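You operate a simulated robot arm through the tools that you are given. There is no shell and no other tool. Be economical: measure what you need, move in short steps, check, and stop when the job is done.

You are at the controls of a simulated robot arm. One attempt, no reset.

Task
Fill the green-ring cup at the funnel till it is heaped, shut the gate and strike it level.
Fine: stand the cup on the funnel tray, slide the tray in, push the yellow bar all the way across and draw the tray out again; spill nothing.

The check looks at the end state, three seconds after you hand in, the way a careful person would. Anything else that was tipped, shoved, dropped, spilled or broken makes it a failure.

Robot
A 7-joint arm with a two-finger gripper, hanging from a carriage that runs on a rail from [-1563, -6] to [917, 3] (x, y) and turns from -6.562 to 5.428 rad about z. Base frame: it is fixed where the carriage stands at the start and does not move with it; the origin is on the floor, on the carriage's upright axis, x ahead of it, y to its left, z up. Readings come in mm, rad, newtons and seconds.
With the tool pointing down near the work surface it reaches from about 460 to 820 mm from the robot's upright axis, wherever it stands. Its first joint turns from -2.496 to 2.496 rad. Places, roughly: funnel gate [500, -700, 1000]; funnel tray [500, -500, 900]; seat of the funnel tray [500, -600, 900]; yellow bar [400, -700, 1000]. Payload 1.37 kg.
The TCP is the grasp point between the finger pads, 16 mm short of the fingertips. In the tool frame z runs along the fingers and y along their closing line. The gripper opens to 92 mm. The gripper's body begins 74 mm behind the TCP.
Orientation is told as [roll, pitch, yaw] about the base's x, y, z axes, in that order, counted from this pose: with the fingers straight down and closing along the base's y, the tool's x points along the base's -x, its y along +y and its z along -z.

Tools
- The arm moves only by the tool drive_tool. Its arguments are lists of equal length, an entry for each row: "linear": the shift along the tool's x, y, z in mm, a list of three; "turn": the turn, a rotation vector about the tool's x, y, z in rad, a list of three. In form: {"linear": [[dx, dy, dz], ...], "turn": [[rx, ry, rz], ...]}. A call has 1 to 10 rows; each row shifts and turns the commanded pose from where the row before left it, along the tool's axes as they then stand. "gripper" is the finger opening in mm, from 0 to 92, set as the call begins (left out, the last holds). Rows are played at 5 a second. More than 50 mm and 0.15 rad between two rows, or a gripper value outside its range, and nothing of the call is played. A pose out of reach is approached as far as the arm can. The call stops where the force on the tool passes 60 N (or 10 N more than at its start, if that is more) or the arm is blocked; 0.2 s more then pass. Each finger halts on what it meets, pressing with about 25 N; the grip force reading is that of the motor and also rises with nothing between the fingers. The clock runs only during rows and for 0.2 s after the last one: add rows that do not move to give the fingers time. The reply holds the time, the measured pose of the TCP, the force on the tool along the base axes, the opening and the grip force, in the units named above and with some noise, with the torque about the TCP (base axes, N m) and any sound that the robot's microphone picked up.
- Cameras (640 x 400 px; columns grow to the right, rows downward): "scene" is now at [263.5, -62.4, 1638]; the picture's right is [-0.77, -0.64, 0.00], its down [-0.46, 0.56, -0.69] and it looks along [0.44, -0.53, -0.72] (base axes); focal length 272 px, centre (320, 200). "wrist" rides on the gripper at [71, 19, -111] in the tool frame; the picture's right is [-0.26, 0.97, 0.00], its down [-0.78, -0.21, -0.59] and it looks along [-0.57, -0.16, 0.81] (tool axes); focal length 280 px, centre (320, 200). There is no depth. A picture from a camera that has moved, and an enlarged one, comes with that camera's place and axes in the base frame and with its lens. The place of the scene camera against the robot may be out by one fixed shift of up to 25 mm in any direction.
- camera(camera): a new picture of that camera. No time passes.
- move_column(by): slides the trunk up (or, below 0, down) by that many mm; the arm and the scene camera ride with it, the base frame stays. It gives what a move gives, with no picture.
- steer(legs): drives the robot by 1 to 6 legs, each [ahead, left, turn to the left] in mm, mm and rad, along the robot's own axes; the way and the turn of a leg run together, so that a leg with both is an arc; at most 1500 mm and 3.142 rad a leg. The arm and the cameras ride along, it lands a little off, and it stops where it bumps. It keeps to its track: a leg is cut to what the track allows. It gives what a move gives.
- head_to(pan, tilt): turns the head with the scene camera to pan (to the left, within 2.705 rad either way) and tilt (down, from -0.506 to 1.204), counted from straight ahead of the robot. It gives what a move gives.
- inspect(camera, box): a new picture of the part [left, top, right, bottom] of that camera's present view, enlarged. No time passes.
- close_job(): hands the job in; it is judged then, once.

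Go step by step. Nothing tells you exact positions but the pictures and the camera data: compare them with the known pose of the tool, close in by small moves and look again before you grip or let go. The budget is 120 turns and 82 pictures, counting those below and the enlarged ones. Unless the task says otherwise, let go and move clear before handing in, and close with one line.

The tools are called after "Call:" as a command line: name --argument value ..., lists and objects as JSON in quotes. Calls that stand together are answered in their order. drive_tool: Moves the arm, as the interface text tells. Its arguments: {"type":"object","properties":{"linear":{"type":"array","items":{"type":"array","items":{"type":"number"}}},"turn":{"type":"array","items":{"type":"array","items":{"type":"number"}}},"gripper":{"type":"number"}},"required":["linear","turn"]} The other tools are called the same way: move_column (by) slides the trunk up or down; steer (legs) drives the base; head_to (pan, tilt) turns the head that bears the scene camera; camera (camera) takes a picture; inspect (camera, box) takes an enlarged picture of a part of a camera's view; close_job () hands the job in.

At the start:

```text
time: 0.0
eef_pos: [703.2, -379.7, 1242.3]
tcp_rot: [0.002, 0.0, 0.0]
wrist_force: [0.4, -1.0, 0.7]
ft_torque: [-0.01, 0.02, -0.02]
gripper_width: 91.7
grasp_force: 0.0
trunk travel left (down, up): [-300.0, 281.0]
robot x, y, heading: [-1.2, -1.8, 0.001]
head pan, tilt: [-0.876, 0.808]
```

scene: 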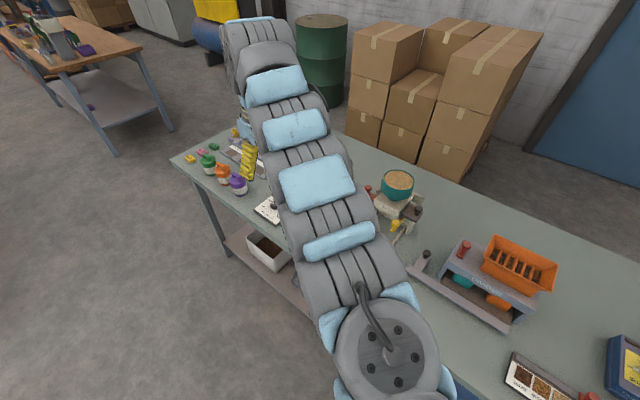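
wrist: 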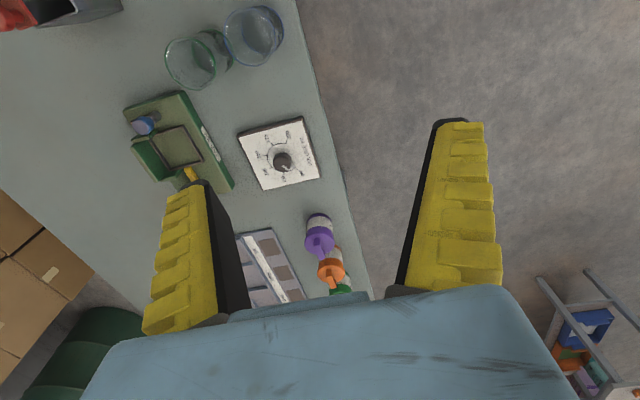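

The arm hides much of the table; the wrist view shows two clear cups (green and blue rings). I'll enlarge both the funnel area and the cups.

Call:
inspect --camera "scene" --box '[340, 150, 560, 290]'

Call:
inspect --camera "wrist" --box '[80, 0, 340, 200]'

```text
2.86 times, centred on (450, 220) of scene
camera zoom: at [263.5, -62.4, 1638.0], right [-0.77, -0.64, 0.0], down [-0.46, 0.56, -0.69], along [0.44, -0.53, -0.72], focal length 777 px, centre (-51, 143)
```

zoom: 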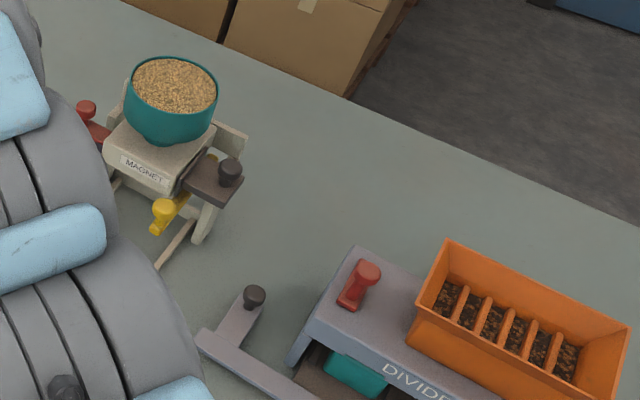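

```text
2.00 times, centred on (210, 100) of wrist
camera zoom: at [631.3, -360.5, 1351.8], right [0.26, 0.97, 0.0], down [0.78, -0.21, 0.59], along [0.57, -0.15, -0.81], focal length 561 px, centre (540, 400)
```

zoom: 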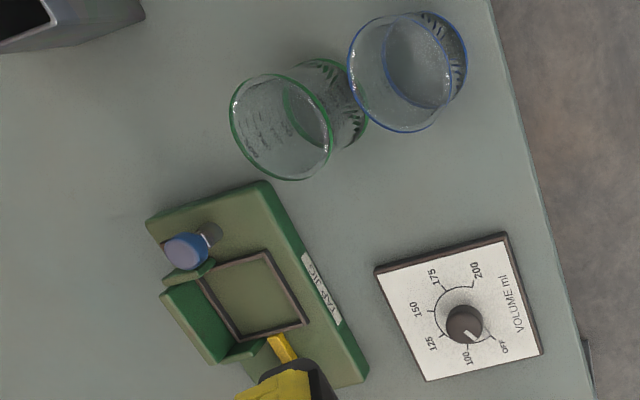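

The cups look to be around (667,-490) green and (660,-410) blue. I'll move the arm out of the head camera's way to see the whole table.

Call:
drive_tool --linear '[[0, 50, 0], [0, 50, 0], [0, 50, 0], [0, 50, 0], [0, 50, 0], [0, 50, 0], [0, 50, 0]]' --turn '[[0, 0, 0], [0, 0, 0], [0, 0, 0], [0, 0, 0], [0, 0, 0], [0, 0, 0], [0, 0, 0]]'

Call:
camera --camera "scene"

```text
time: 1.6
eef_pos: [715.1, -33.5, 1210.7]
tcp_rot: [0.004, -0.003, -0.002]
wrist_force: [-0.8, 0.2, 0.5]
ft_torque: [0.04, -0.01, 0.02]
gripper_width: 92.0
grasp_force: 0.1
out of reach, approached as far as the arm can: row 2, 3, 4, 5, 6
trunk travel left (down, up): [-300.0, 281.0]
robot x, y, heading: [3.7, -2.4, 0.001]
head pan, tilt: [-0.876, 0.808]
```

```text
77 pictures are left
camera scene: at [263.4, -62.7, 1638.0], right [-0.77, -0.64, 0.0], down [-0.46, 0.56, -0.69], along [0.44, -0.53, -0.72], focal length 272 px, centre (320, 200)
```

scene: 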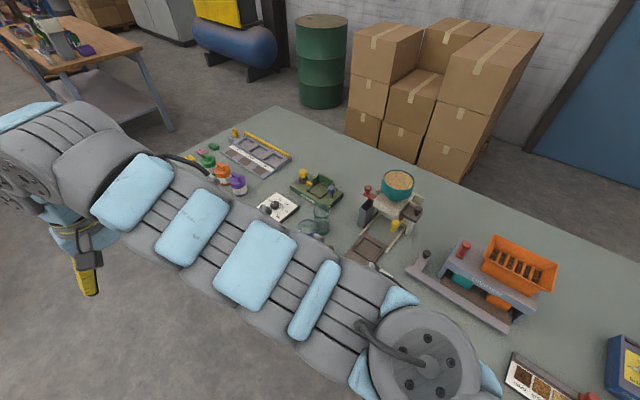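

Call:
inspect --camera "scene" --box '[280, 150, 460, 280]'

```text
3.08 times, centred on (370, 215) of scene
camera zoom: at [263.4, -62.7, 1638.0], right [-0.77, -0.64, 0.0], down [-0.46, 0.56, -0.69], along [0.44, -0.53, -0.72], focal length 836 px, centre (166, 154)
```

zoom: 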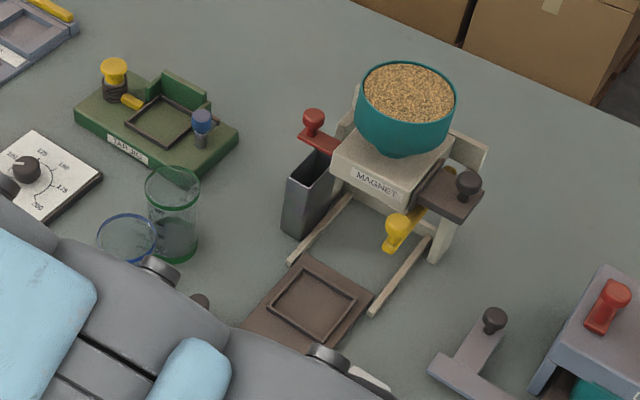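

I'll move the carriage ahead 200 mm for better reach and turn the tool so the wrist camera looks along -y at the funnel.

Call:
steer --legs '[[200, 0, 0]]'

Call:
drive_tool --linear '[[0, 0, 0], [0, 0, 0], [0, 0, 0], [0, 0, 0], [0, 0, 0], [0, 0, 0], [0, 0, 0], [0, 0, 0], [0, 0, 0], [0, 0, 0]]' --turn '[[0, 0, 0.15], [0, 0, 0.15], [0, 0, 0.15], [0, 0, 0.15], [0, 0, 0.15], [0, 0, 0.15], [0, 0, 0.15], [0, 0, 0.15], [0, 0, 0.15], [0, 0, 0.15]]'

```text
time: 3.2
eef_pos: [913.6, -32.9, 1211.2]
tcp_rot: [0.004, -0.002, -0.001]
wrist_force: [0.2, -0.2, 0.2]
ft_torque: [-0.02, 0.01, -0.01]
gripper_width: 91.7
grasp_force: 0.0
trunk travel left (down, up): [-300.0, 281.0]
robot x, y, heading: [201.9, 2.8, -0.002]
head pan, tilt: [-0.876, 0.808]
```

```text
time: 5.4
eef_pos: [914.2, -32.9, 1211.7]
tcp_rot: [0.004, 0.004, -1.501]
wrist_force: [-0.3, -0.1, 0.3]
ft_torque: [-0.02, -0.02, 0.0]
gripper_width: 91.8
grasp_force: 0.0
trunk travel left (down, up): [-300.0, 281.0]
robot x, y, heading: [198.8, 1.8, -0.001]
head pan, tilt: [-0.876, 0.808]
```

Call:
drive_tool --linear '[[-36, -32, 0], [-36, -32, 0], [-36, -32, 0], [-36, -32, 0], [-36, -32, 0], [-36, -32, 0], [-36, -32, 0], [-36, -32, 0], [-36, -32, 0], [-36, -32, 0]]' --turn '[[0, 0, 0.07], [0, 0, 0], [0, 0, 0], [0, 0, 0], [0, 0, 0], [0, 0, 0], [0, 0, 0], [0, 0, 0], [0, 0, 0], [0, 0, 0]]'

Call:
camera --camera "wrist"

Call:
camera --camera "scene"

```text
time: 7.6
eef_pos: [758.0, -401.5, 1209.0]
tcp_rot: [0.005, 0.006, -1.568]
wrist_force: [1.1, 0.0, -0.7]
ft_torque: [-0.05, 0.03, -0.04]
gripper_width: 92.3
grasp_force: 0.2
out of reach, approached as far as the arm can: row 1, 2, 3, 4, 5, 6, 7, 8, 9
trunk travel left (down, up): [-300.0, 281.0]
robot x, y, heading: [199.4, 1.1, 0.002]
head pan, tilt: [-0.876, 0.808]
```

```text
75 pictures are left
camera wrist: at [775.9, -331.0, 1319.5], right [0.97, -0.26, 0.0], down [-0.21, -0.78, 0.58], along [-0.15, -0.57, -0.81], focal length 280 px, centre (320, 200)
```

wrist: 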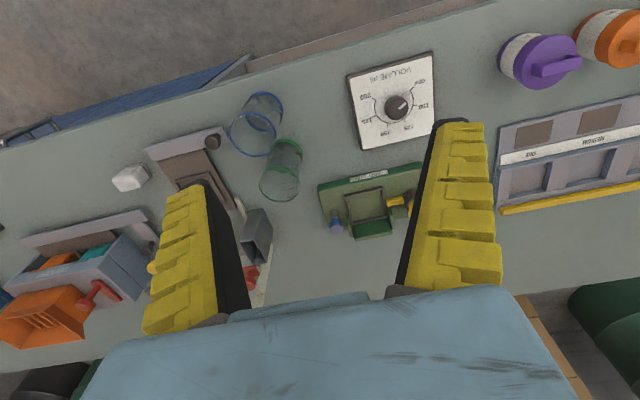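

```text
74 pictures are left
camera scene: at [462.0, -61.5, 1638.0], right [-0.77, -0.64, 0.0], down [-0.46, 0.56, -0.69], along [0.44, -0.53, -0.72], focal length 272 px, centre (320, 200)
```

scene: 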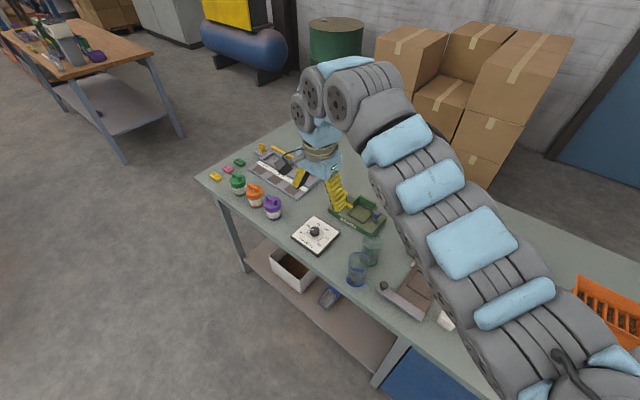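

Call:
move_column --by 200

Call:
drive_tool --linear '[[0, 0, 50], [0, 0, 50], [0, 0, 50], [0, 0, 50], [0, -45, 0], [0, -45, 0], [0, -45, 0], [0, -45, 0]]' --turn '[[0, 0, 0], [0, 0, 0], [0, 0, 0], [0, 0, 0], [0, 0, 0], [0, 0, 0], [0, 0, 0], [0, 0, 0]]'

Call:
camera --camera "wrist"

```text
time: 9.8
eef_pos: [758.1, -401.5, 1408.6]
tcp_rot: [0.003, 0.006, -1.569]
wrist_force: [-0.2, 0.9, 0.3]
ft_torque: [0.0, 0.04, -0.01]
gripper_width: 92.1
grasp_force: 0.0
trunk travel left (down, up): [-500.0, 81.0]
robot x, y, heading: [196.2, 1.7, 0.003]
head pan, tilt: [-0.876, 0.808]
```

```text
time: 11.6
eef_pos: [697.9, -459.0, 1409.2]
tcp_rot: [0.005, 0.005, -1.567]
wrist_force: [-0.2, 0.5, -0.2]
ft_torque: [-0.04, 0.0, 0.0]
gripper_width: 91.9
grasp_force: 0.0
out of reach, approached as far as the arm can: row 1, 2, 3, 4, 5, 6, 7, 8
trunk travel left (down, up): [-500.0, 81.0]
robot x, y, heading: [199.5, -1.9, 0.002]
head pan, tilt: [-0.876, 0.808]
```

```text
73 pictures are left
camera wrist: at [716.8, -388.6, 1519.5], right [0.97, -0.26, 0.0], down [-0.21, -0.78, 0.58], along [-0.15, -0.57, -0.81], focal length 280 px, centre (320, 200)
```

wrist: 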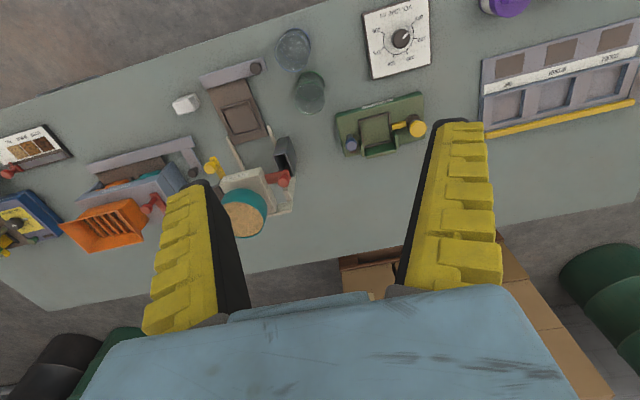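

The move did not go as asked; test a small downward step to understand the limits.

Call:
drive_tool --linear '[[0, 0, 20], [0, 0, 20]]' --turn '[[0, 0, 0], [0, 0, 0]]'

Call:
drive_tool --linear '[[-20, 20, 0], [-20, 20, 0]]' --turn '[[0, 0, 0], [0, 0, 0]]'

```text
time: 12.2
eef_pos: [698.5, -457.8, 1409.5]
tcp_rot: [0.003, 0.006, -1.57]
wrist_force: [0.0, 1.3, 0.5]
ft_torque: [0.02, 0.0, 0.0]
gripper_width: 92.1
grasp_force: 0.1
out of reach, approached as far as the arm can: row 1, 2
trunk travel left (down, up): [-500.0, 81.0]
robot x, y, heading: [202.5, -1.0, -0.004]
head pan, tilt: [-0.876, 0.808]
```

```text
time: 12.8
eef_pos: [736.7, -501.1, 1408.3]
tcp_rot: [0.004, 0.006, -1.57]
wrist_force: [-0.1, -0.9, -0.2]
ft_torque: [0.04, 0.0, 0.01]
gripper_width: 91.8
grasp_force: 0.1
trunk travel left (down, up): [-500.0, 81.0]
robot x, y, heading: [196.4, 1.9, 0.001]
head pan, tilt: [-0.876, 0.808]
```

Call:
drive_tool --linear '[[0, 0, 50], [0, 0, 50], [0, 0, 50], [0, 0, 50]]' --turn '[[0, 0, 0], [0, 0, 0], [0, 0, 0], [0, 0, 0]]'

Call:
camera --camera "scene"

```text
time: 13.8
eef_pos: [737.5, -498.6, 1207.9]
tcp_rot: [0.005, 0.002, -1.569]
wrist_force: [-0.2, -1.2, 1.6]
ft_torque: [0.07, 0.02, -0.02]
gripper_width: 91.9
grasp_force: 0.1
trunk travel left (down, up): [-500.0, 81.0]
robot x, y, heading: [197.0, -2.5, 0.004]
head pan, tilt: [-0.876, 0.808]
```

```text
72 pictures are left
camera scene: at [462.0, -61.8, 1838.0], right [-0.77, -0.64, 0.0], down [-0.46, 0.55, -0.69], along [0.44, -0.53, -0.72], focal length 272 px, centre (320, 200)
```

scene: 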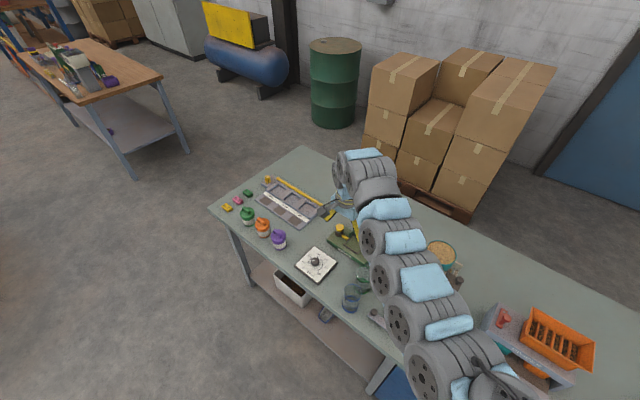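

Lowering works here. Now move inward at this height.

Call:
drive_tool --linear '[[20, -40, 0], [20, -40, 0], [20, -40, 0], [20, -40, 0], [20, -40, 0]]' --turn '[[0, 0, 0], [0, 0, 0], [0, 0, 0], [0, 0, 0], [0, 0, 0]]'

Call:
camera --camera "wrist"

```text
time: 15.0
eef_pos: [650.1, -485.9, 1161.3]
tcp_rot: [0.005, 0.003, -1.568]
wrist_force: [1.4, -0.8, 1.1]
ft_torque: [0.05, -0.03, 0.0]
gripper_width: 91.9
grasp_force: 0.0
out of reach, approached as far as the arm can: row 2, 3, 4, 5
trunk travel left (down, up): [-500.0, 81.0]
robot x, y, heading: [196.3, 1.2, 0.003]
head pan, tilt: [-0.876, 0.808]
```

```text
71 pictures are left
camera wrist: at [668.8, -415.5, 1272.4], right [0.97, -0.26, 0.0], down [-0.21, -0.78, 0.59], along [-0.15, -0.57, -0.81], focal length 280 px, centre (320, 200)
```

wrist: 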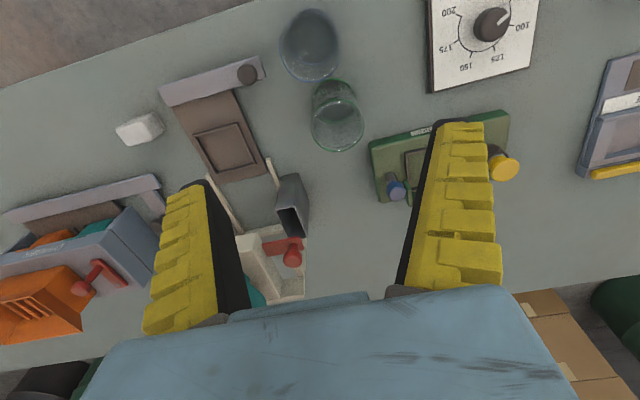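

Call:
inspect --camera "wrist" --box '[150, 0, 410, 200]'

Call:
inspect --camera "wrist" --box '[200, 150, 340, 310]'

```text
2.00 times, centred on (280, 100) of wrist
camera zoom: at [668.8, -415.5, 1272.4], right [0.97, -0.26, 0.0], down [-0.21, -0.78, 0.59], along [-0.15, -0.57, -0.81], focal length 561 px, centre (400, 400)
```

zoom: 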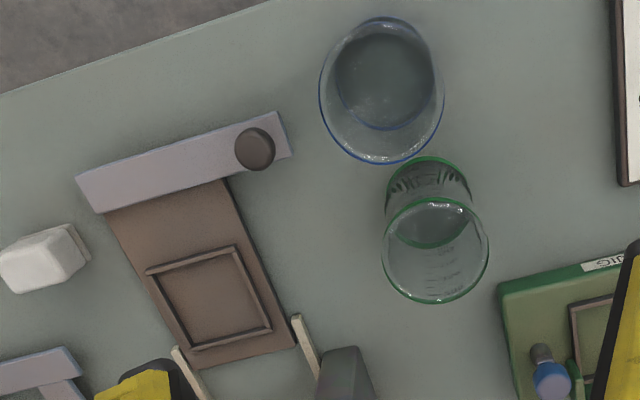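

```text
2.50 times, centred on (270, 230) of wrist
camera zoom: at [668.8, -415.5, 1272.4], right [0.97, -0.26, 0.0], down [-0.21, -0.78, 0.59], along [-0.15, -0.57, -0.81], focal length 701 px, centre (445, 125)
```

zoom: 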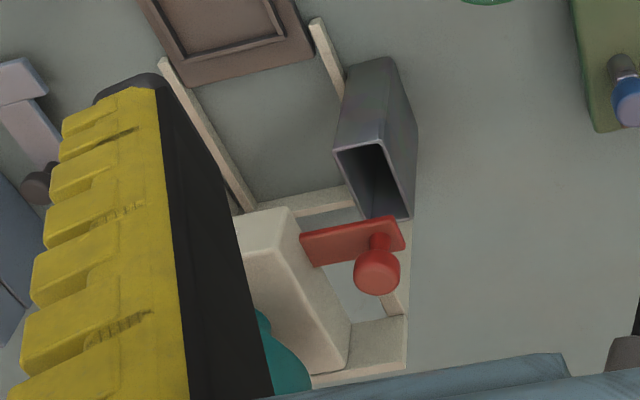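

Estimates: table z≈866, green cup centre ≈(658,-540), Ø≈62, height ≈85; tray recess centre ≈(481,-563), tray knob ≈(564,-468). Next I want a close look at the funnel's controls.

Call:
steer --legs '[[-170, 0, 0]]'

Call:
drive_tool --linear '[[0, 0, -20], [0, 0, -20], [0, 0, 0], [0, 0, 0]]' --turn '[[0, -0.12, 0], [0, -0.12, 0], [0, -0.12, 0], [0, -0.12, 0]]'

Call:
camera --camera "wrist"

```text
time: 16.4
eef_pos: [480.0, -486.7, 1161.6]
tcp_rot: [0.002, 0.004, -1.569]
wrist_force: [0.5, 0.4, -0.9]
ft_torque: [0.03, -0.04, 0.03]
gripper_width: 91.9
grasp_force: 0.1
trunk travel left (down, up): [-500.0, 81.0]
robot x, y, heading: [30.9, 0.1, 0.004]
head pan, tilt: [-0.876, 0.808]
```

```text
time: 17.4
eef_pos: [479.0, -484.6, 1203.9]
tcp_rot: [0.004, -0.48, -1.573]
wrist_force: [0.1, -0.4, 0.2]
ft_torque: [0.06, 0.01, -0.02]
gripper_width: 91.6
grasp_force: 0.0
trunk travel left (down, up): [-500.0, 81.0]
robot x, y, heading: [32.1, 1.1, 0.004]
head pan, tilt: [-0.876, 0.808]
```

```text
68 pictures are left
camera wrist: at [498.0, -371.0, 1267.9], right [0.96, -0.23, 0.12], down [-0.21, -0.42, 0.88], along [-0.15, -0.88, -0.45], focal length 280 px, centre (320, 200)
```

wrist: 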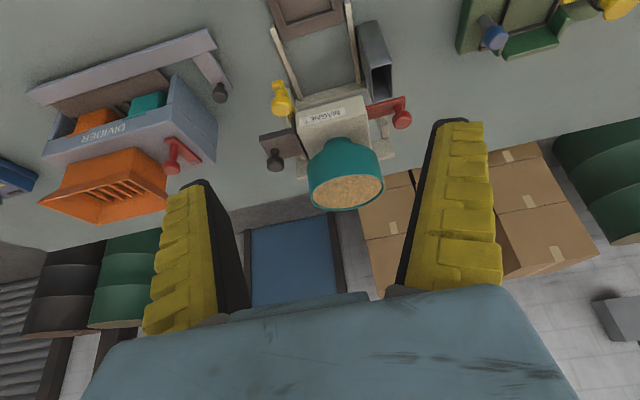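

Call:
inspect --camera "wrist" --box '[250, 20, 430, 220]'

```text
2.00 times, centred on (340, 120) of wrist
camera zoom: at [498.0, -371.0, 1267.9], right [0.96, -0.23, 0.12], down [-0.21, -0.42, 0.88], along [-0.15, -0.88, -0.45], focal length 561 px, centre (280, 360)
```

zoom: 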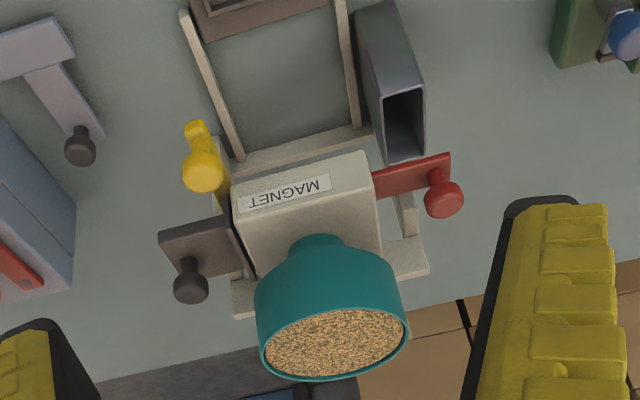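

Call:
drive_tool --linear '[[23, 0, 44], [23, 0, 44], [0, 0, 0], [0, 0, 0], [0, 0, 0]]' --turn '[[0, 0, 0], [0, 0, 0], [0, -0.12, 0], [0, -0.12, 0], [0, -0.12, 0]]'

Call:
camera --camera "wrist"

```text
time: 18.6
eef_pos: [479.3, -482.4, 1102.8]
tcp_rot: [0.005, -0.838, -1.574]
wrist_force: [0.3, -0.3, -0.2]
ft_torque: [0.03, 0.02, 0.03]
gripper_width: 92.0
grasp_force: 0.0
trunk travel left (down, up): [-500.0, 81.0]
robot x, y, heading: [29.9, -0.7, 0.002]
head pan, tilt: [-0.876, 0.808]
```

```text
66 pictures are left
camera wrist: at [498.2, -353.6, 1122.8], right [0.96, -0.17, 0.2], down [-0.22, -0.08, 0.97], along [-0.15, -0.98, -0.12], focal length 280 px, centre (320, 200)
```

wrist: 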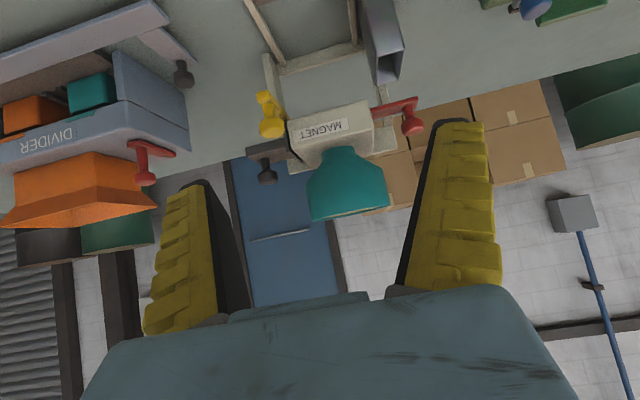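

Call:
inspect --camera "wrist" --box '[240, 0, 440, 200]'

```text
2.00 times, centred on (340, 100) of wrist
camera zoom: at [498.2, -353.6, 1122.8], right [0.96, -0.17, 0.2], down [-0.22, -0.08, 0.97], along [-0.15, -0.98, -0.12], focal length 561 px, centre (280, 400)
```

zoom: 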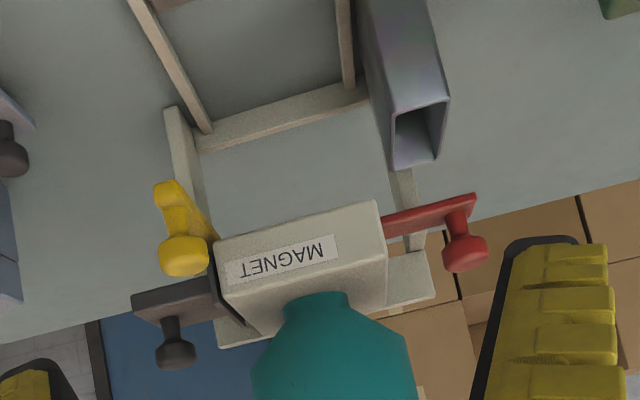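

Call:
inspect --camera "wrist" --box '[240, 80, 360, 160]'

Call:
inspect --camera "wrist" --box '[325, 80, 435, 150]'

```text
5.00 times, centred on (300, 120) of wrist
camera zoom: at [498.2, -353.6, 1122.8], right [0.96, -0.17, 0.2], down [-0.22, -0.08, 0.97], along [-0.15, -0.98, -0.12], focal length 1402 px, centre (420, 600)
```

zoom: 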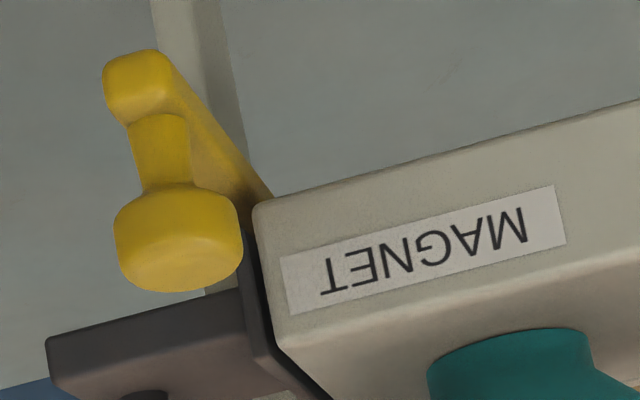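

```text
5.71 times, centred on (380, 115) of wrist
camera zoom: at [498.2, -353.6, 1122.8], right [0.96, -0.17, 0.2], down [-0.22, -0.08, 0.97], along [-0.15, -0.98, -0.12], focal length 1602 px, centre (-23, 686)
```

zoom: 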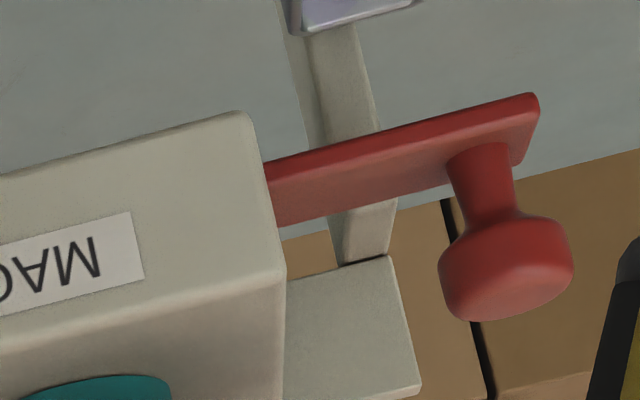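

The black plate has a drawer-like flange (magnet drawer), the red one looks like the gate; the bin beside the seat catches what the yellow bar strikes off. First the cup: straighten the tool and head towards it.

Call:
drive_tool --linear '[[0, 0, -20], [0, 0, -20], [0, 0, -20], [0, 0, 0], [0, 0, 0], [0, 0, 0], [0, 0, 0]]' --turn '[[0, 0.12, 0], [0, 0.12, 0], [0, 0.12, 0], [0, 0.12, 0], [0, 0.12, 0], [0, 0.12, 0], [0, 0.118, 0]]'

Call:
steer --legs '[[120, 0, 0]]'

Call:
move_column --by -120

```text
time: 20.2
eef_pos: [479.4, -445.6, 1143.6]
tcp_rot: [0.002, -0.002, -1.571]
wrist_force: [-0.7, 0.2, -0.6]
ft_torque: [0.01, -0.04, -0.03]
gripper_width: 91.9
grasp_force: 0.1
out of reach, approached as far as the arm can: row 7
trunk travel left (down, up): [-500.0, 81.0]
robot x, y, heading: [30.9, 3.2, 0.001]
head pan, tilt: [-0.876, 0.808]
```

```text
time: 21.5
eef_pos: [598.2, -446.4, 1143.8]
tcp_rot: [0.006, -0.001, -1.57]
wrist_force: [0.6, -0.7, 0.7]
ft_torque: [0.01, -0.05, -0.01]
gripper_width: 92.0
grasp_force: 0.0
trunk travel left (down, up): [-500.0, 81.0]
robot x, y, heading: [148.2, 2.3, -0.004]
head pan, tilt: [-0.876, 0.808]
```

```text
time: 23.0
eef_pos: [599.0, -444.5, 1022.5]
tcp_rot: [0.005, -0.004, -1.57]
wrist_force: [0.3, -0.3, 0.6]
ft_torque: [0.01, -0.01, -0.02]
gripper_width: 91.9
grasp_force: 0.0
trunk travel left (down, up): [-380.0, 201.0]
robot x, y, heading: [147.8, -0.2, -0.005]
head pan, tilt: [-0.876, 0.808]
```

Call:
drive_tool --linear '[[-40, 15, -9], [-30, 25, -9], [-25, 19, 0]]' --turn '[[0, 0, 0], [0, 0, 0], [0, 0, 0]]'

Call:
camera --camera "wrist"

```text
time: 23.8
eef_pos: [657.8, -542.1, 1043.6]
tcp_rot: [0.004, -0.002, -1.574]
wrist_force: [-0.3, 0.0, -1.2]
ft_torque: [-0.01, 0.01, 0.0]
gripper_width: 91.7
grasp_force: 0.0
trunk travel left (down, up): [-380.0, 201.0]
robot x, y, heading: [147.8, -0.1, -0.005]
head pan, tilt: [-0.876, 0.808]
```

```text
62 pictures are left
camera wrist: at [676.5, -471.3, 1153.3], right [0.96, -0.26, 0.0], down [-0.22, -0.78, 0.59], along [-0.15, -0.57, -0.81], focal length 280 px, centre (320, 200)
```

wrist: 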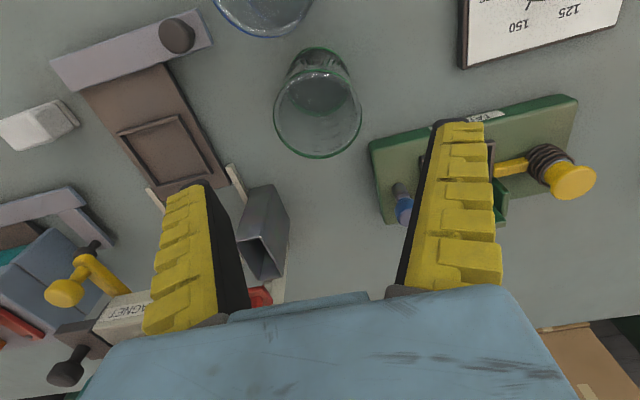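

Cup centred at about (659,-537). Shift 5 mm and descend around it.

Call:
drive_tool --linear '[[5, 1, 40], [0, 0, 40], [0, 0, 30], [0, 0, 22]]' --turn '[[0, 0, 0], [0, 0, 0], [0, 0, 0], [0, 0, 0]]'

Call:
camera --camera "wrist"

```text
time: 24.8
eef_pos: [660.6, -536.4, 911.2]
tcp_rot: [0.005, -0.004, -1.57]
wrist_force: [-0.1, -0.6, 1.5]
ft_torque: [-0.04, -0.04, 0.01]
gripper_width: 92.0
grasp_force: 0.0
trunk travel left (down, up): [-380.0, 201.0]
robot x, y, heading: [146.4, 1.3, -0.005]
head pan, tilt: [-0.876, 0.808]
```

```text
61 pictures are left
camera wrist: at [677.9, -465.2, 1020.7], right [0.96, -0.26, 0.01], down [-0.22, -0.78, 0.59], along [-0.15, -0.57, -0.81], focal length 280 px, centre (320, 200)
```

wrist: 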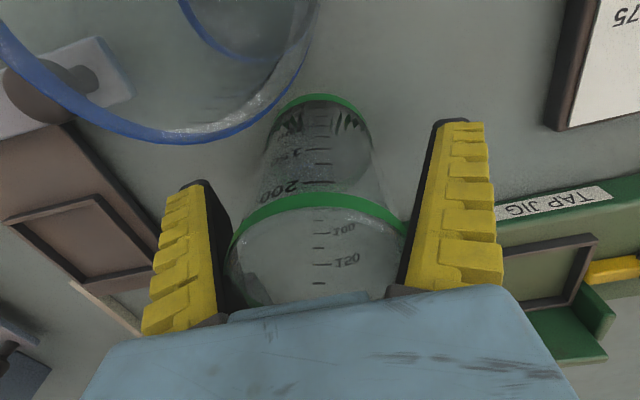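

The cup stands between the fingers. Close on it.

Call:
drive_tool --gripper 50 --linear '[[0, 0, 0], [0, 0, 0], [0, 0, 0]]' --turn '[[0, 0, 0], [0, 0, 0], [0, 0, 0]]'

```text
time: 25.6
eef_pos: [659.9, -536.0, 911.6]
tcp_rot: [0.005, -0.004, -1.572]
wrist_force: [0.3, 0.6, 4.0]
ft_torque: [0.14, 0.01, 0.0]
gripper_width: 57.6
grasp_force: 24.9
trunk travel left (down, up): [-380.0, 201.0]
robot x, y, heading: [150.6, 0.1, 0.001]
head pan, tilt: [-0.876, 0.808]
```

Call:
drive_tool --linear '[[0, 0, -20], [0, 0, -40], [0, 0, -40], [0, 0, -40]]' --turn '[[0, 0, 0], [0, 0, 0], [0, 0, 0], [0, 0, 0]]'

Call:
camera --camera "wrist"

```text
time: 26.6
eef_pos: [657.3, -536.0, 1049.5]
tcp_rot: [0.004, -0.004, -1.574]
wrist_force: [-0.5, -1.6, -0.5]
ft_torque: [0.13, -0.16, 0.01]
gripper_width: 57.0
grasp_force: 25.0
trunk travel left (down, up): [-380.0, 201.0]
robot x, y, heading: [145.3, -5.5, -0.002]
head pan, tilt: [-0.876, 0.808]
```

```text
60 pictures are left
camera wrist: at [675.7, -466.6, 1159.6], right [0.96, -0.27, 0.0], down [-0.22, -0.78, 0.59], along [-0.15, -0.57, -0.81], focal length 280 px, centre (320, 200)
```

wrist: 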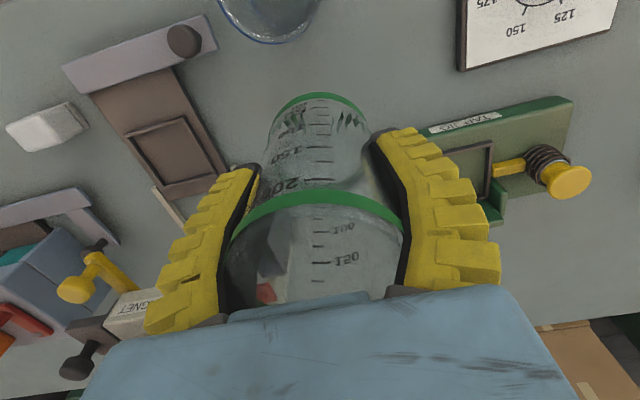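

Cup is held. Measure the tray recess precisely from here.

Call:
inspect --camera "wrist" --box '[60, 0, 260, 210]'

```text
1.90 times, centred on (160, 105) of wrist
camera zoom: at [675.7, -466.6, 1159.6], right [0.96, -0.27, 0.0], down [-0.22, -0.78, 0.59], along [-0.15, -0.57, -0.81], focal length 534 px, centre (625, 381)
```

zoom: 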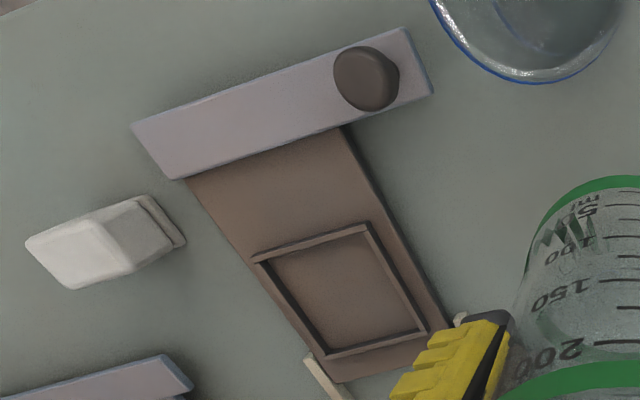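

Call:
steer --legs '[[-175, 0, 0]]'

Call:
drive_tool --linear '[[-26, 0, 0]]' --turn '[[0, 0, 0]]'

Call:
camera --camera "wrist"

Call:
camera --camera "scene"

```text
time: 28.1
eef_pos: [486.6, -533.7, 1049.6]
tcp_rot: [0.005, -0.003, -1.571]
wrist_force: [0.4, -0.2, -0.5]
ft_torque: [0.01, 0.01, -0.01]
gripper_width: 56.2
grasp_force: 25.2
trunk travel left (down, up): [-380.0, 201.0]
robot x, y, heading: [-25.2, -1.2, 0.002]
head pan, tilt: [-0.876, 0.808]
```

```text
time: 28.4
eef_pos: [486.4, -560.5, 1050.2]
tcp_rot: [0.003, -0.002, -1.571]
wrist_force: [-0.3, 0.9, -0.7]
ft_torque: [-0.03, 0.04, -0.02]
gripper_width: 56.0
grasp_force: 25.5
trunk travel left (down, up): [-380.0, 201.0]
robot x, y, heading: [-27.4, 2.4, -0.002]
head pan, tilt: [-0.876, 0.808]
```

```text
58 pictures are left
camera wrist: at [504.3, -489.9, 1160.1], right [0.97, -0.26, 0.0], down [-0.21, -0.78, 0.59], along [-0.15, -0.57, -0.81], focal length 280 px, centre (320, 200)
```

wrist: 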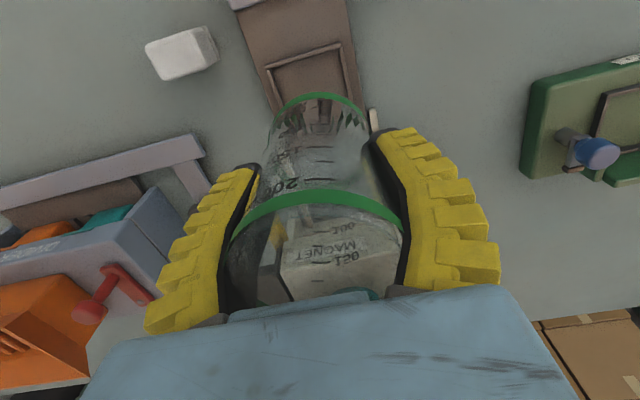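

```text
57 pictures are left
camera scene: at [237.1, -62.7, 1718.0], right [-0.77, -0.64, 0.0], down [-0.46, 0.56, -0.69], along [0.44, -0.53, -0.72], focal length 272 px, centre (320, 200)
```

scene: 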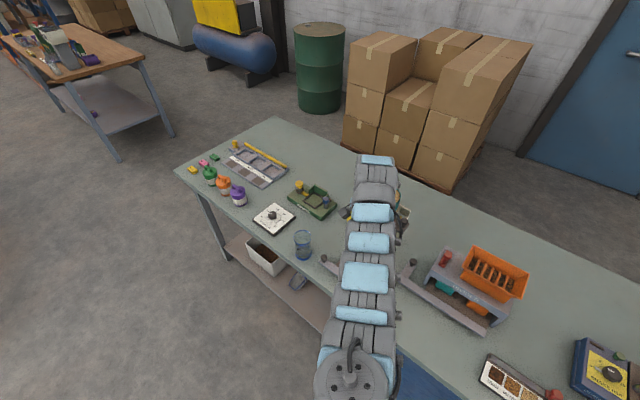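

Call:
inspect --camera "wrist" --box '[240, 0, 400, 130]'

```text
3.08 times, centred on (320, 65) of wrist
camera zoom: at [504.3, -489.9, 1160.1], right [0.97, -0.26, 0.0], down [-0.21, -0.78, 0.59], along [-0.15, -0.57, -0.81], focal length 863 px, centre (320, 615)
```

zoom: 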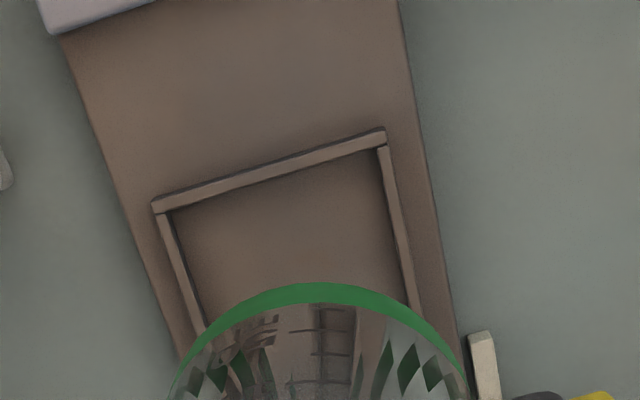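

Tray recess centre refined to about (478.5,-564.5). Align and lower to just above the tray.

Call:
drive_tool --linear '[[-3.5, -8, 0], [0, 0, 40], [0, 0, 40], [0, 0, 33]]' --turn '[[0, 0, 0], [0, 0, 0], [0, 0, 0], [0, 0, 0]]'

Call:
camera --camera "wrist"

Call:
inspect --camera "wrist" --box '[240, 30, 400, 130]'

```text
time: 29.4
eef_pos: [479.3, -564.7, 937.4]
tcp_rot: [0.004, -0.004, -1.57]
wrist_force: [-0.2, 0.5, -0.3]
ft_torque: [-0.01, 0.05, 0.02]
gripper_width: 55.8
grasp_force: 24.7
trunk travel left (down, up): [-380.0, 201.0]
robot x, y, heading: [-27.8, -1.0, 0.001]
head pan, tilt: [-0.876, 0.808]
```

```text
55 pictures are left
camera wrist: at [497.9, -493.4, 1046.6], right [0.97, -0.26, 0.01], down [-0.21, -0.78, 0.59], along [-0.15, -0.57, -0.81], focal length 280 px, centre (320, 200)
```

wrist: 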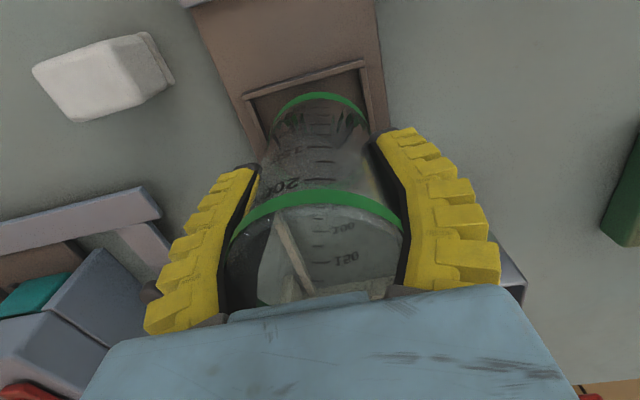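

```text
4.00 times, centred on (320, 80) of wrist
camera zoom: at [497.9, -493.4, 1046.6], right [0.97, -0.26, 0.01], down [-0.21, -0.78, 0.59], along [-0.15, -0.57, -0.81], focal length 1122 px, centre (320, 680)
```

zoom: 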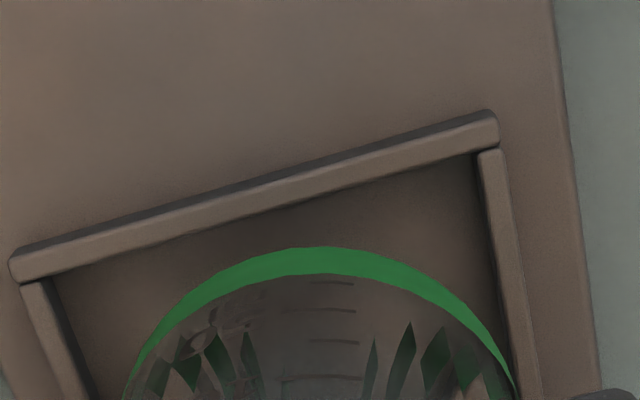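

Base lies nearly in the recess; a 2 mm correction in x, then lower gently until contact.

Call:
drive_tool --linear '[[-0.5, -2, 0], [0, 0, 6], [0, 0, 6]]' --turn '[[0, 0, 0], [0, 0, 0], [0, 0, 0]]'

Call:
inspect --camera "wrist" --box '[240, 30, 400, 130]'

```text
time: 30.2
eef_pos: [478.4, -565.9, 924.5]
tcp_rot: [0.005, -0.005, -1.569]
wrist_force: [-0.1, -0.6, -1.1]
ft_torque: [0.01, -0.02, -0.01]
gripper_width: 55.1
grasp_force: 24.9
trunk travel left (down, up): [-380.0, 201.0]
robot x, y, heading: [-28.9, -0.7, 0.002]
head pan, tilt: [-0.876, 0.808]
```

```text
4.00 times, centred on (320, 80) of wrist
camera zoom: at [495.3, -494.5, 1034.5], right [0.97, -0.26, 0.01], down [-0.21, -0.78, 0.59], along [-0.15, -0.57, -0.81], focal length 1122 px, centre (320, 680)
```

zoom: 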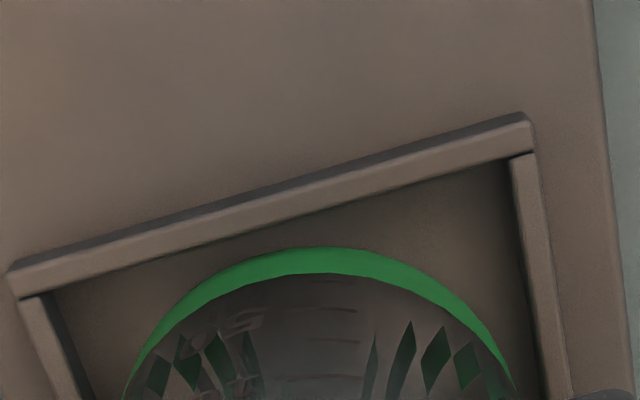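

Call:
drive_tool --linear '[[0, 0, 3], [0, 0, 2], [0, 0, 2]]' --turn '[[0, 0, 0], [0, 0, 0], [0, 0, 0]]'

Call:
inspect --camera "wrist" --box '[240, 30, 400, 130]'

```text
time: 31.1
eef_pos: [477.9, -570.1, 920.5]
tcp_rot: [0.008, -0.009, -1.573]
wrist_force: [-8.7, -1.1, 37.0]
ft_torque: [0.08, 0.21, 0.11]
gripper_width: 55.7
grasp_force: 24.6
trunk travel left (down, up): [-380.0, 201.0]
robot x, y, heading: [-22.7, 0.8, -0.002]
head pan, tilt: [-0.876, 0.808]
```

```text
4.00 times, centred on (320, 80) of wrist
camera zoom: at [495.9, -498.8, 1031.1], right [0.96, -0.26, 0.01], down [-0.22, -0.77, 0.59], along [-0.15, -0.58, -0.8], focal length 1122 px, centre (320, 680)
```

zoom: 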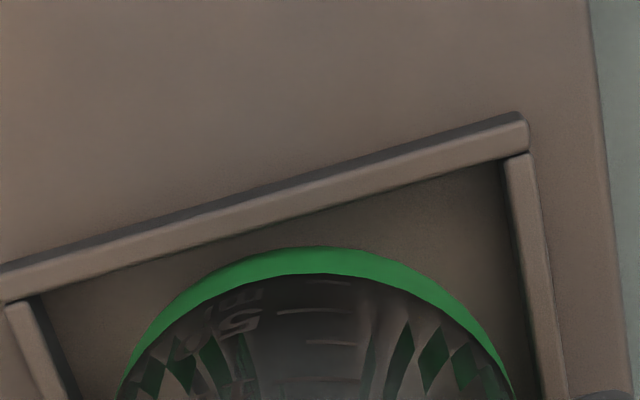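

Contact felt (37 N) and the tray crept 4 mm with the cup. Ease off a little and look from a wider angle.

Call:
drive_tool --linear '[[0, 0, -2], [0, 0, -1]]' --turn '[[0, 0, 0], [0, 0, 0]]'

Call:
inspect --camera "wrist" --box '[220, 40, 420, 165]'

```text
time: 31.6
eef_pos: [479.4, -566.0, 921.1]
tcp_rot: [0.005, -0.004, -1.568]
wrist_force: [-5.8, -0.5, 20.8]
ft_torque: [-0.16, -0.01, -0.02]
gripper_width: 55.5
grasp_force: 25.7
trunk travel left (down, up): [-380.0, 201.0]
robot x, y, heading: [-24.3, 0.6, 0.001]
head pan, tilt: [-0.876, 0.808]
```

```text
3.20 times, centred on (320, 102) of wrist
camera zoom: at [496.2, -496.0, 1031.3], right [0.97, -0.26, 0.01], down [-0.21, -0.78, 0.59], along [-0.15, -0.57, -0.81], focal length 897 px, centre (320, 512)
```

zoom: 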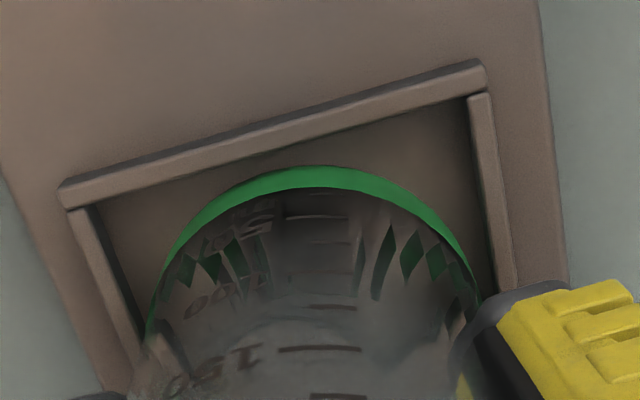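

Geometry says the base is inside the frame (gaps 2–5 mm all round) and on the tray floor. Relax the force and open.

Call:
drive_tool --linear '[[0, 1, -1], [0, 0, -1]]' --turn '[[0, 0, 0], [0, 0, 0]]'

```text
time: 32.2
eef_pos: [478.3, -563.6, 922.2]
tcp_rot: [0.004, -0.001, -1.569]
wrist_force: [1.0, -0.9, 1.0]
ft_torque: [-0.11, -0.11, -0.01]
gripper_width: 55.2
grasp_force: 25.1
trunk travel left (down, up): [-380.0, 201.0]
robot x, y, heading: [-25.9, -0.1, -0.002]
head pan, tilt: [-0.876, 0.808]
```

Call:
drive_tool --gripper 78 --linear '[[0, 0, 0], [0, 0, 0]]' --turn '[[0, 0, 0], [0, 0, 0]]'

Call:
camera --camera "wrist"

```text
time: 32.9
eef_pos: [478.3, -566.1, 923.1]
tcp_rot: [0.006, -0.002, -1.568]
wrist_force: [0.3, 0.5, 3.1]
ft_torque: [-0.03, 0.02, -0.01]
gripper_width: 79.2
grasp_force: 1.4
trunk travel left (down, up): [-380.0, 201.0]
robot x, y, heading: [-25.9, 0.0, 0.006]
head pan, tilt: [-0.876, 0.808]
```

```text
50 pictures are left
camera wrist: at [496.4, -494.2, 1032.8], right [0.97, -0.26, 0.01], down [-0.21, -0.78, 0.59], along [-0.15, -0.57, -0.81], focal length 280 px, centre (320, 200)
```

wrist: 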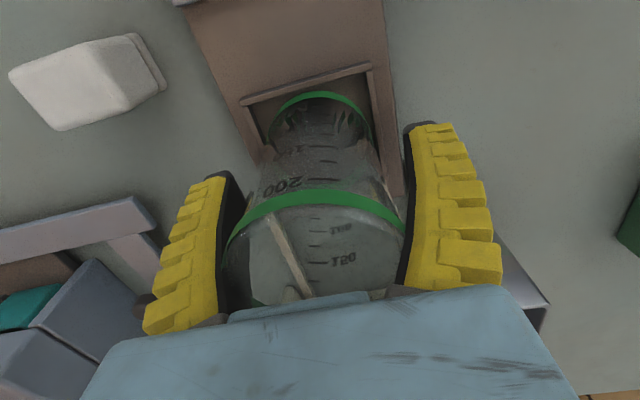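

Call:
drive_tool --gripper 92 --linear '[[0, 0, 0], [0, 0, 0], [0, 0, -20], [0, 0, -30], [0, 0, -45], [0, 0, -45]]' --turn '[[0, 0, 0], [0, 0, 0], [0, 0, 0], [0, 0, 0], [0, 0, 0], [0, 0, 0]]'

Call:
camera --camera "wrist"

```text
time: 34.2
eef_pos: [477.3, -565.2, 1063.0]
tcp_rot: [0.004, -0.001, -1.568]
wrist_force: [-0.2, 0.2, -0.9]
ft_torque: [-0.02, -0.01, 0.0]
gripper_width: 92.0
grasp_force: 0.2
trunk travel left (down, up): [-380.0, 201.0]
robot x, y, heading: [-29.9, 1.4, 0.001]
head pan, tilt: [-0.876, 0.808]
```

```text
49 pictures are left
camera wrist: at [495.2, -494.5, 1173.2], right [0.97, -0.26, 0.0], down [-0.21, -0.78, 0.59], along [-0.15, -0.57, -0.81], focal length 280 px, centre (320, 200)
```

wrist: 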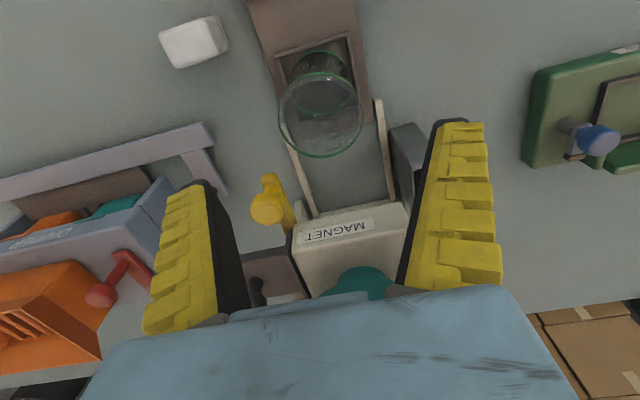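

Call:
inspect --camera "wrist" --box '[250, 20, 410, 220]'

```text
2.00 times, centred on (330, 120) of wrist
camera zoom: at [495.2, -494.5, 1173.2], right [0.97, -0.26, 0.0], down [-0.21, -0.78, 0.59], along [-0.15, -0.57, -0.81], focal length 561 px, centre (300, 360)
```

zoom: 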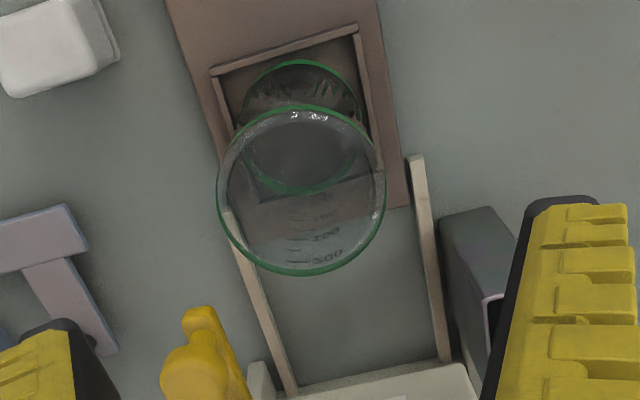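

Call:
inspect --camera "wrist" --box '[280, 40, 370, 130]'

```text
4.44 times, centred on (325, 85) of wrist
camera zoom: at [495.2, -494.5, 1173.2], right [0.97, -0.26, 0.0], down [-0.21, -0.78, 0.59], along [-0.15, -0.57, -0.81], focal length 1246 px, centre (298, 711)
```

zoom: 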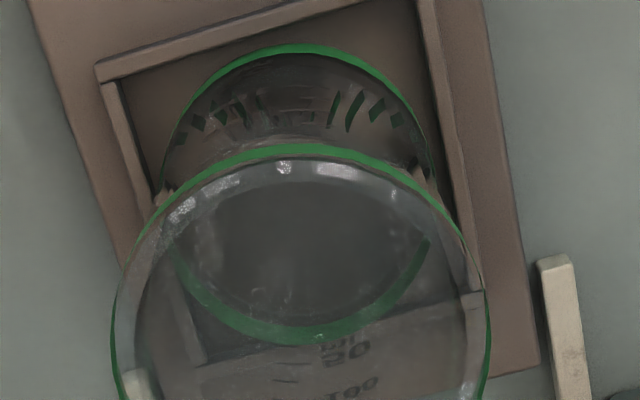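

The cup stands upright inside the recess. Now go over the tray's knob at about (564,-468).

Call:
drive_tool --linear '[[24, 22, 0], [24, 22, 0], [25, 22, 0], [24, 21, 0], [0, 0, 35], [0, 0, 25]]' --turn '[[0, 0, 0], [0, 0, 0], [0, 0, 0], [0, 0, 0], [0, 0, 0], [0, 0, 0]]'

Call:
camera --camera "wrist"

```text
time: 35.6
eef_pos: [566.1, -466.7, 1001.5]
tcp_rot: [0.004, -0.002, -1.568]
wrist_force: [-0.1, 0.5, -0.3]
ft_torque: [0.01, 0.03, -0.03]
gripper_width: 92.0
grasp_force: 0.1
trunk travel left (down, up): [-380.0, 201.0]
robot x, y, heading: [-27.1, -0.9, 0.003]
head pan, tilt: [-0.876, 0.808]
```

```text
46 pictures are left
camera wrist: at [583.5, -396.6, 1111.8], right [0.97, -0.26, 0.0], down [-0.21, -0.78, 0.59], along [-0.15, -0.57, -0.81], focal length 280 px, centre (320, 200)
```

wrist: 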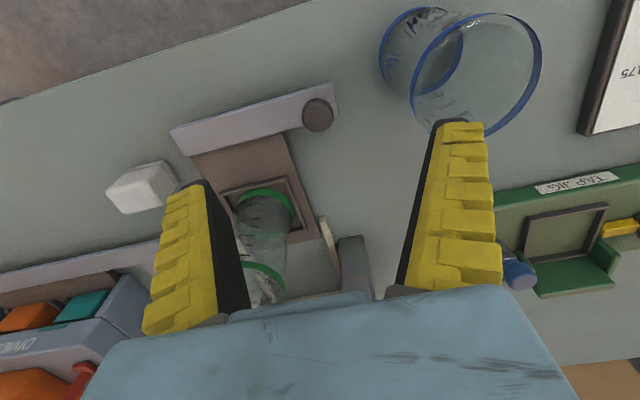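

Knob top at about (564,-467,904). Narrow the fingers (blue cup is close on the +x side) and descend over the knob.

Call:
drive_tool --gripper 44 --linear '[[0, -2, 0], [0, 0, 0], [0, 0, 40], [0, 0, 40], [0, 0, 18]]' --turn '[[0, 0, 0], [0, 0, 0], [0, 0, 0], [0, 0, 0], [0, 0, 0]]'

Call:
camera --camera "wrist"

```text
time: 36.9
eef_pos: [563.3, -468.1, 904.5]
tcp_rot: [0.005, -0.001, -1.57]
wrist_force: [-0.5, -0.4, 0.0]
ft_torque: [-0.02, 0.0, 0.01]
gripper_width: 47.4
grasp_force: 1.9
trunk travel left (down, up): [-380.0, 201.0]
robot x, y, heading: [-26.2, 2.2, -0.003]
head pan, tilt: [-0.876, 0.808]
```

```text
45 pictures are left
camera wrist: at [581.4, -396.7, 1013.2], right [0.97, -0.26, 0.0], down [-0.21, -0.78, 0.59], along [-0.15, -0.57, -0.81], focal length 280 px, centre (320, 200)
```

wrist: 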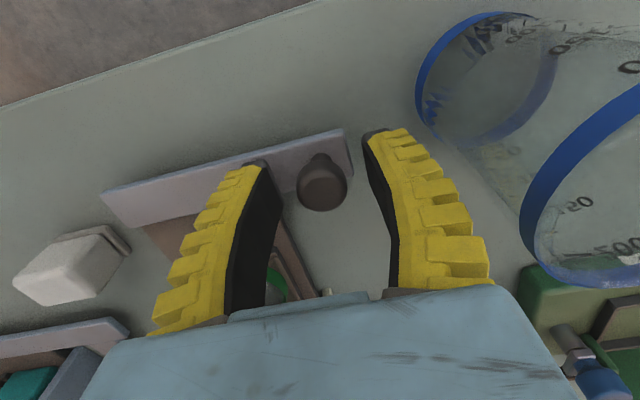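

Call:
drive_tool --gripper 10 --linear '[[0, 0, 4], [0, 0, 0], [0, 0, 0], [0, 0, 0]]' --turn '[[0, 0, 0], [0, 0, 0], [0, 0, 0], [0, 0, 0]]'

```text
time: 37.9
eef_pos: [563.2, -467.7, 900.6]
tcp_rot: [0.004, -0.003, -1.57]
wrist_force: [2.0, -0.5, -2.6]
ft_torque: [-0.07, 0.01, 0.0]
gripper_width: 16.1
grasp_force: 27.7
trunk travel left (down, up): [-380.0, 201.0]
robot x, y, heading: [-27.4, 0.1, -0.002]
head pan, tilt: [-0.876, 0.808]
```

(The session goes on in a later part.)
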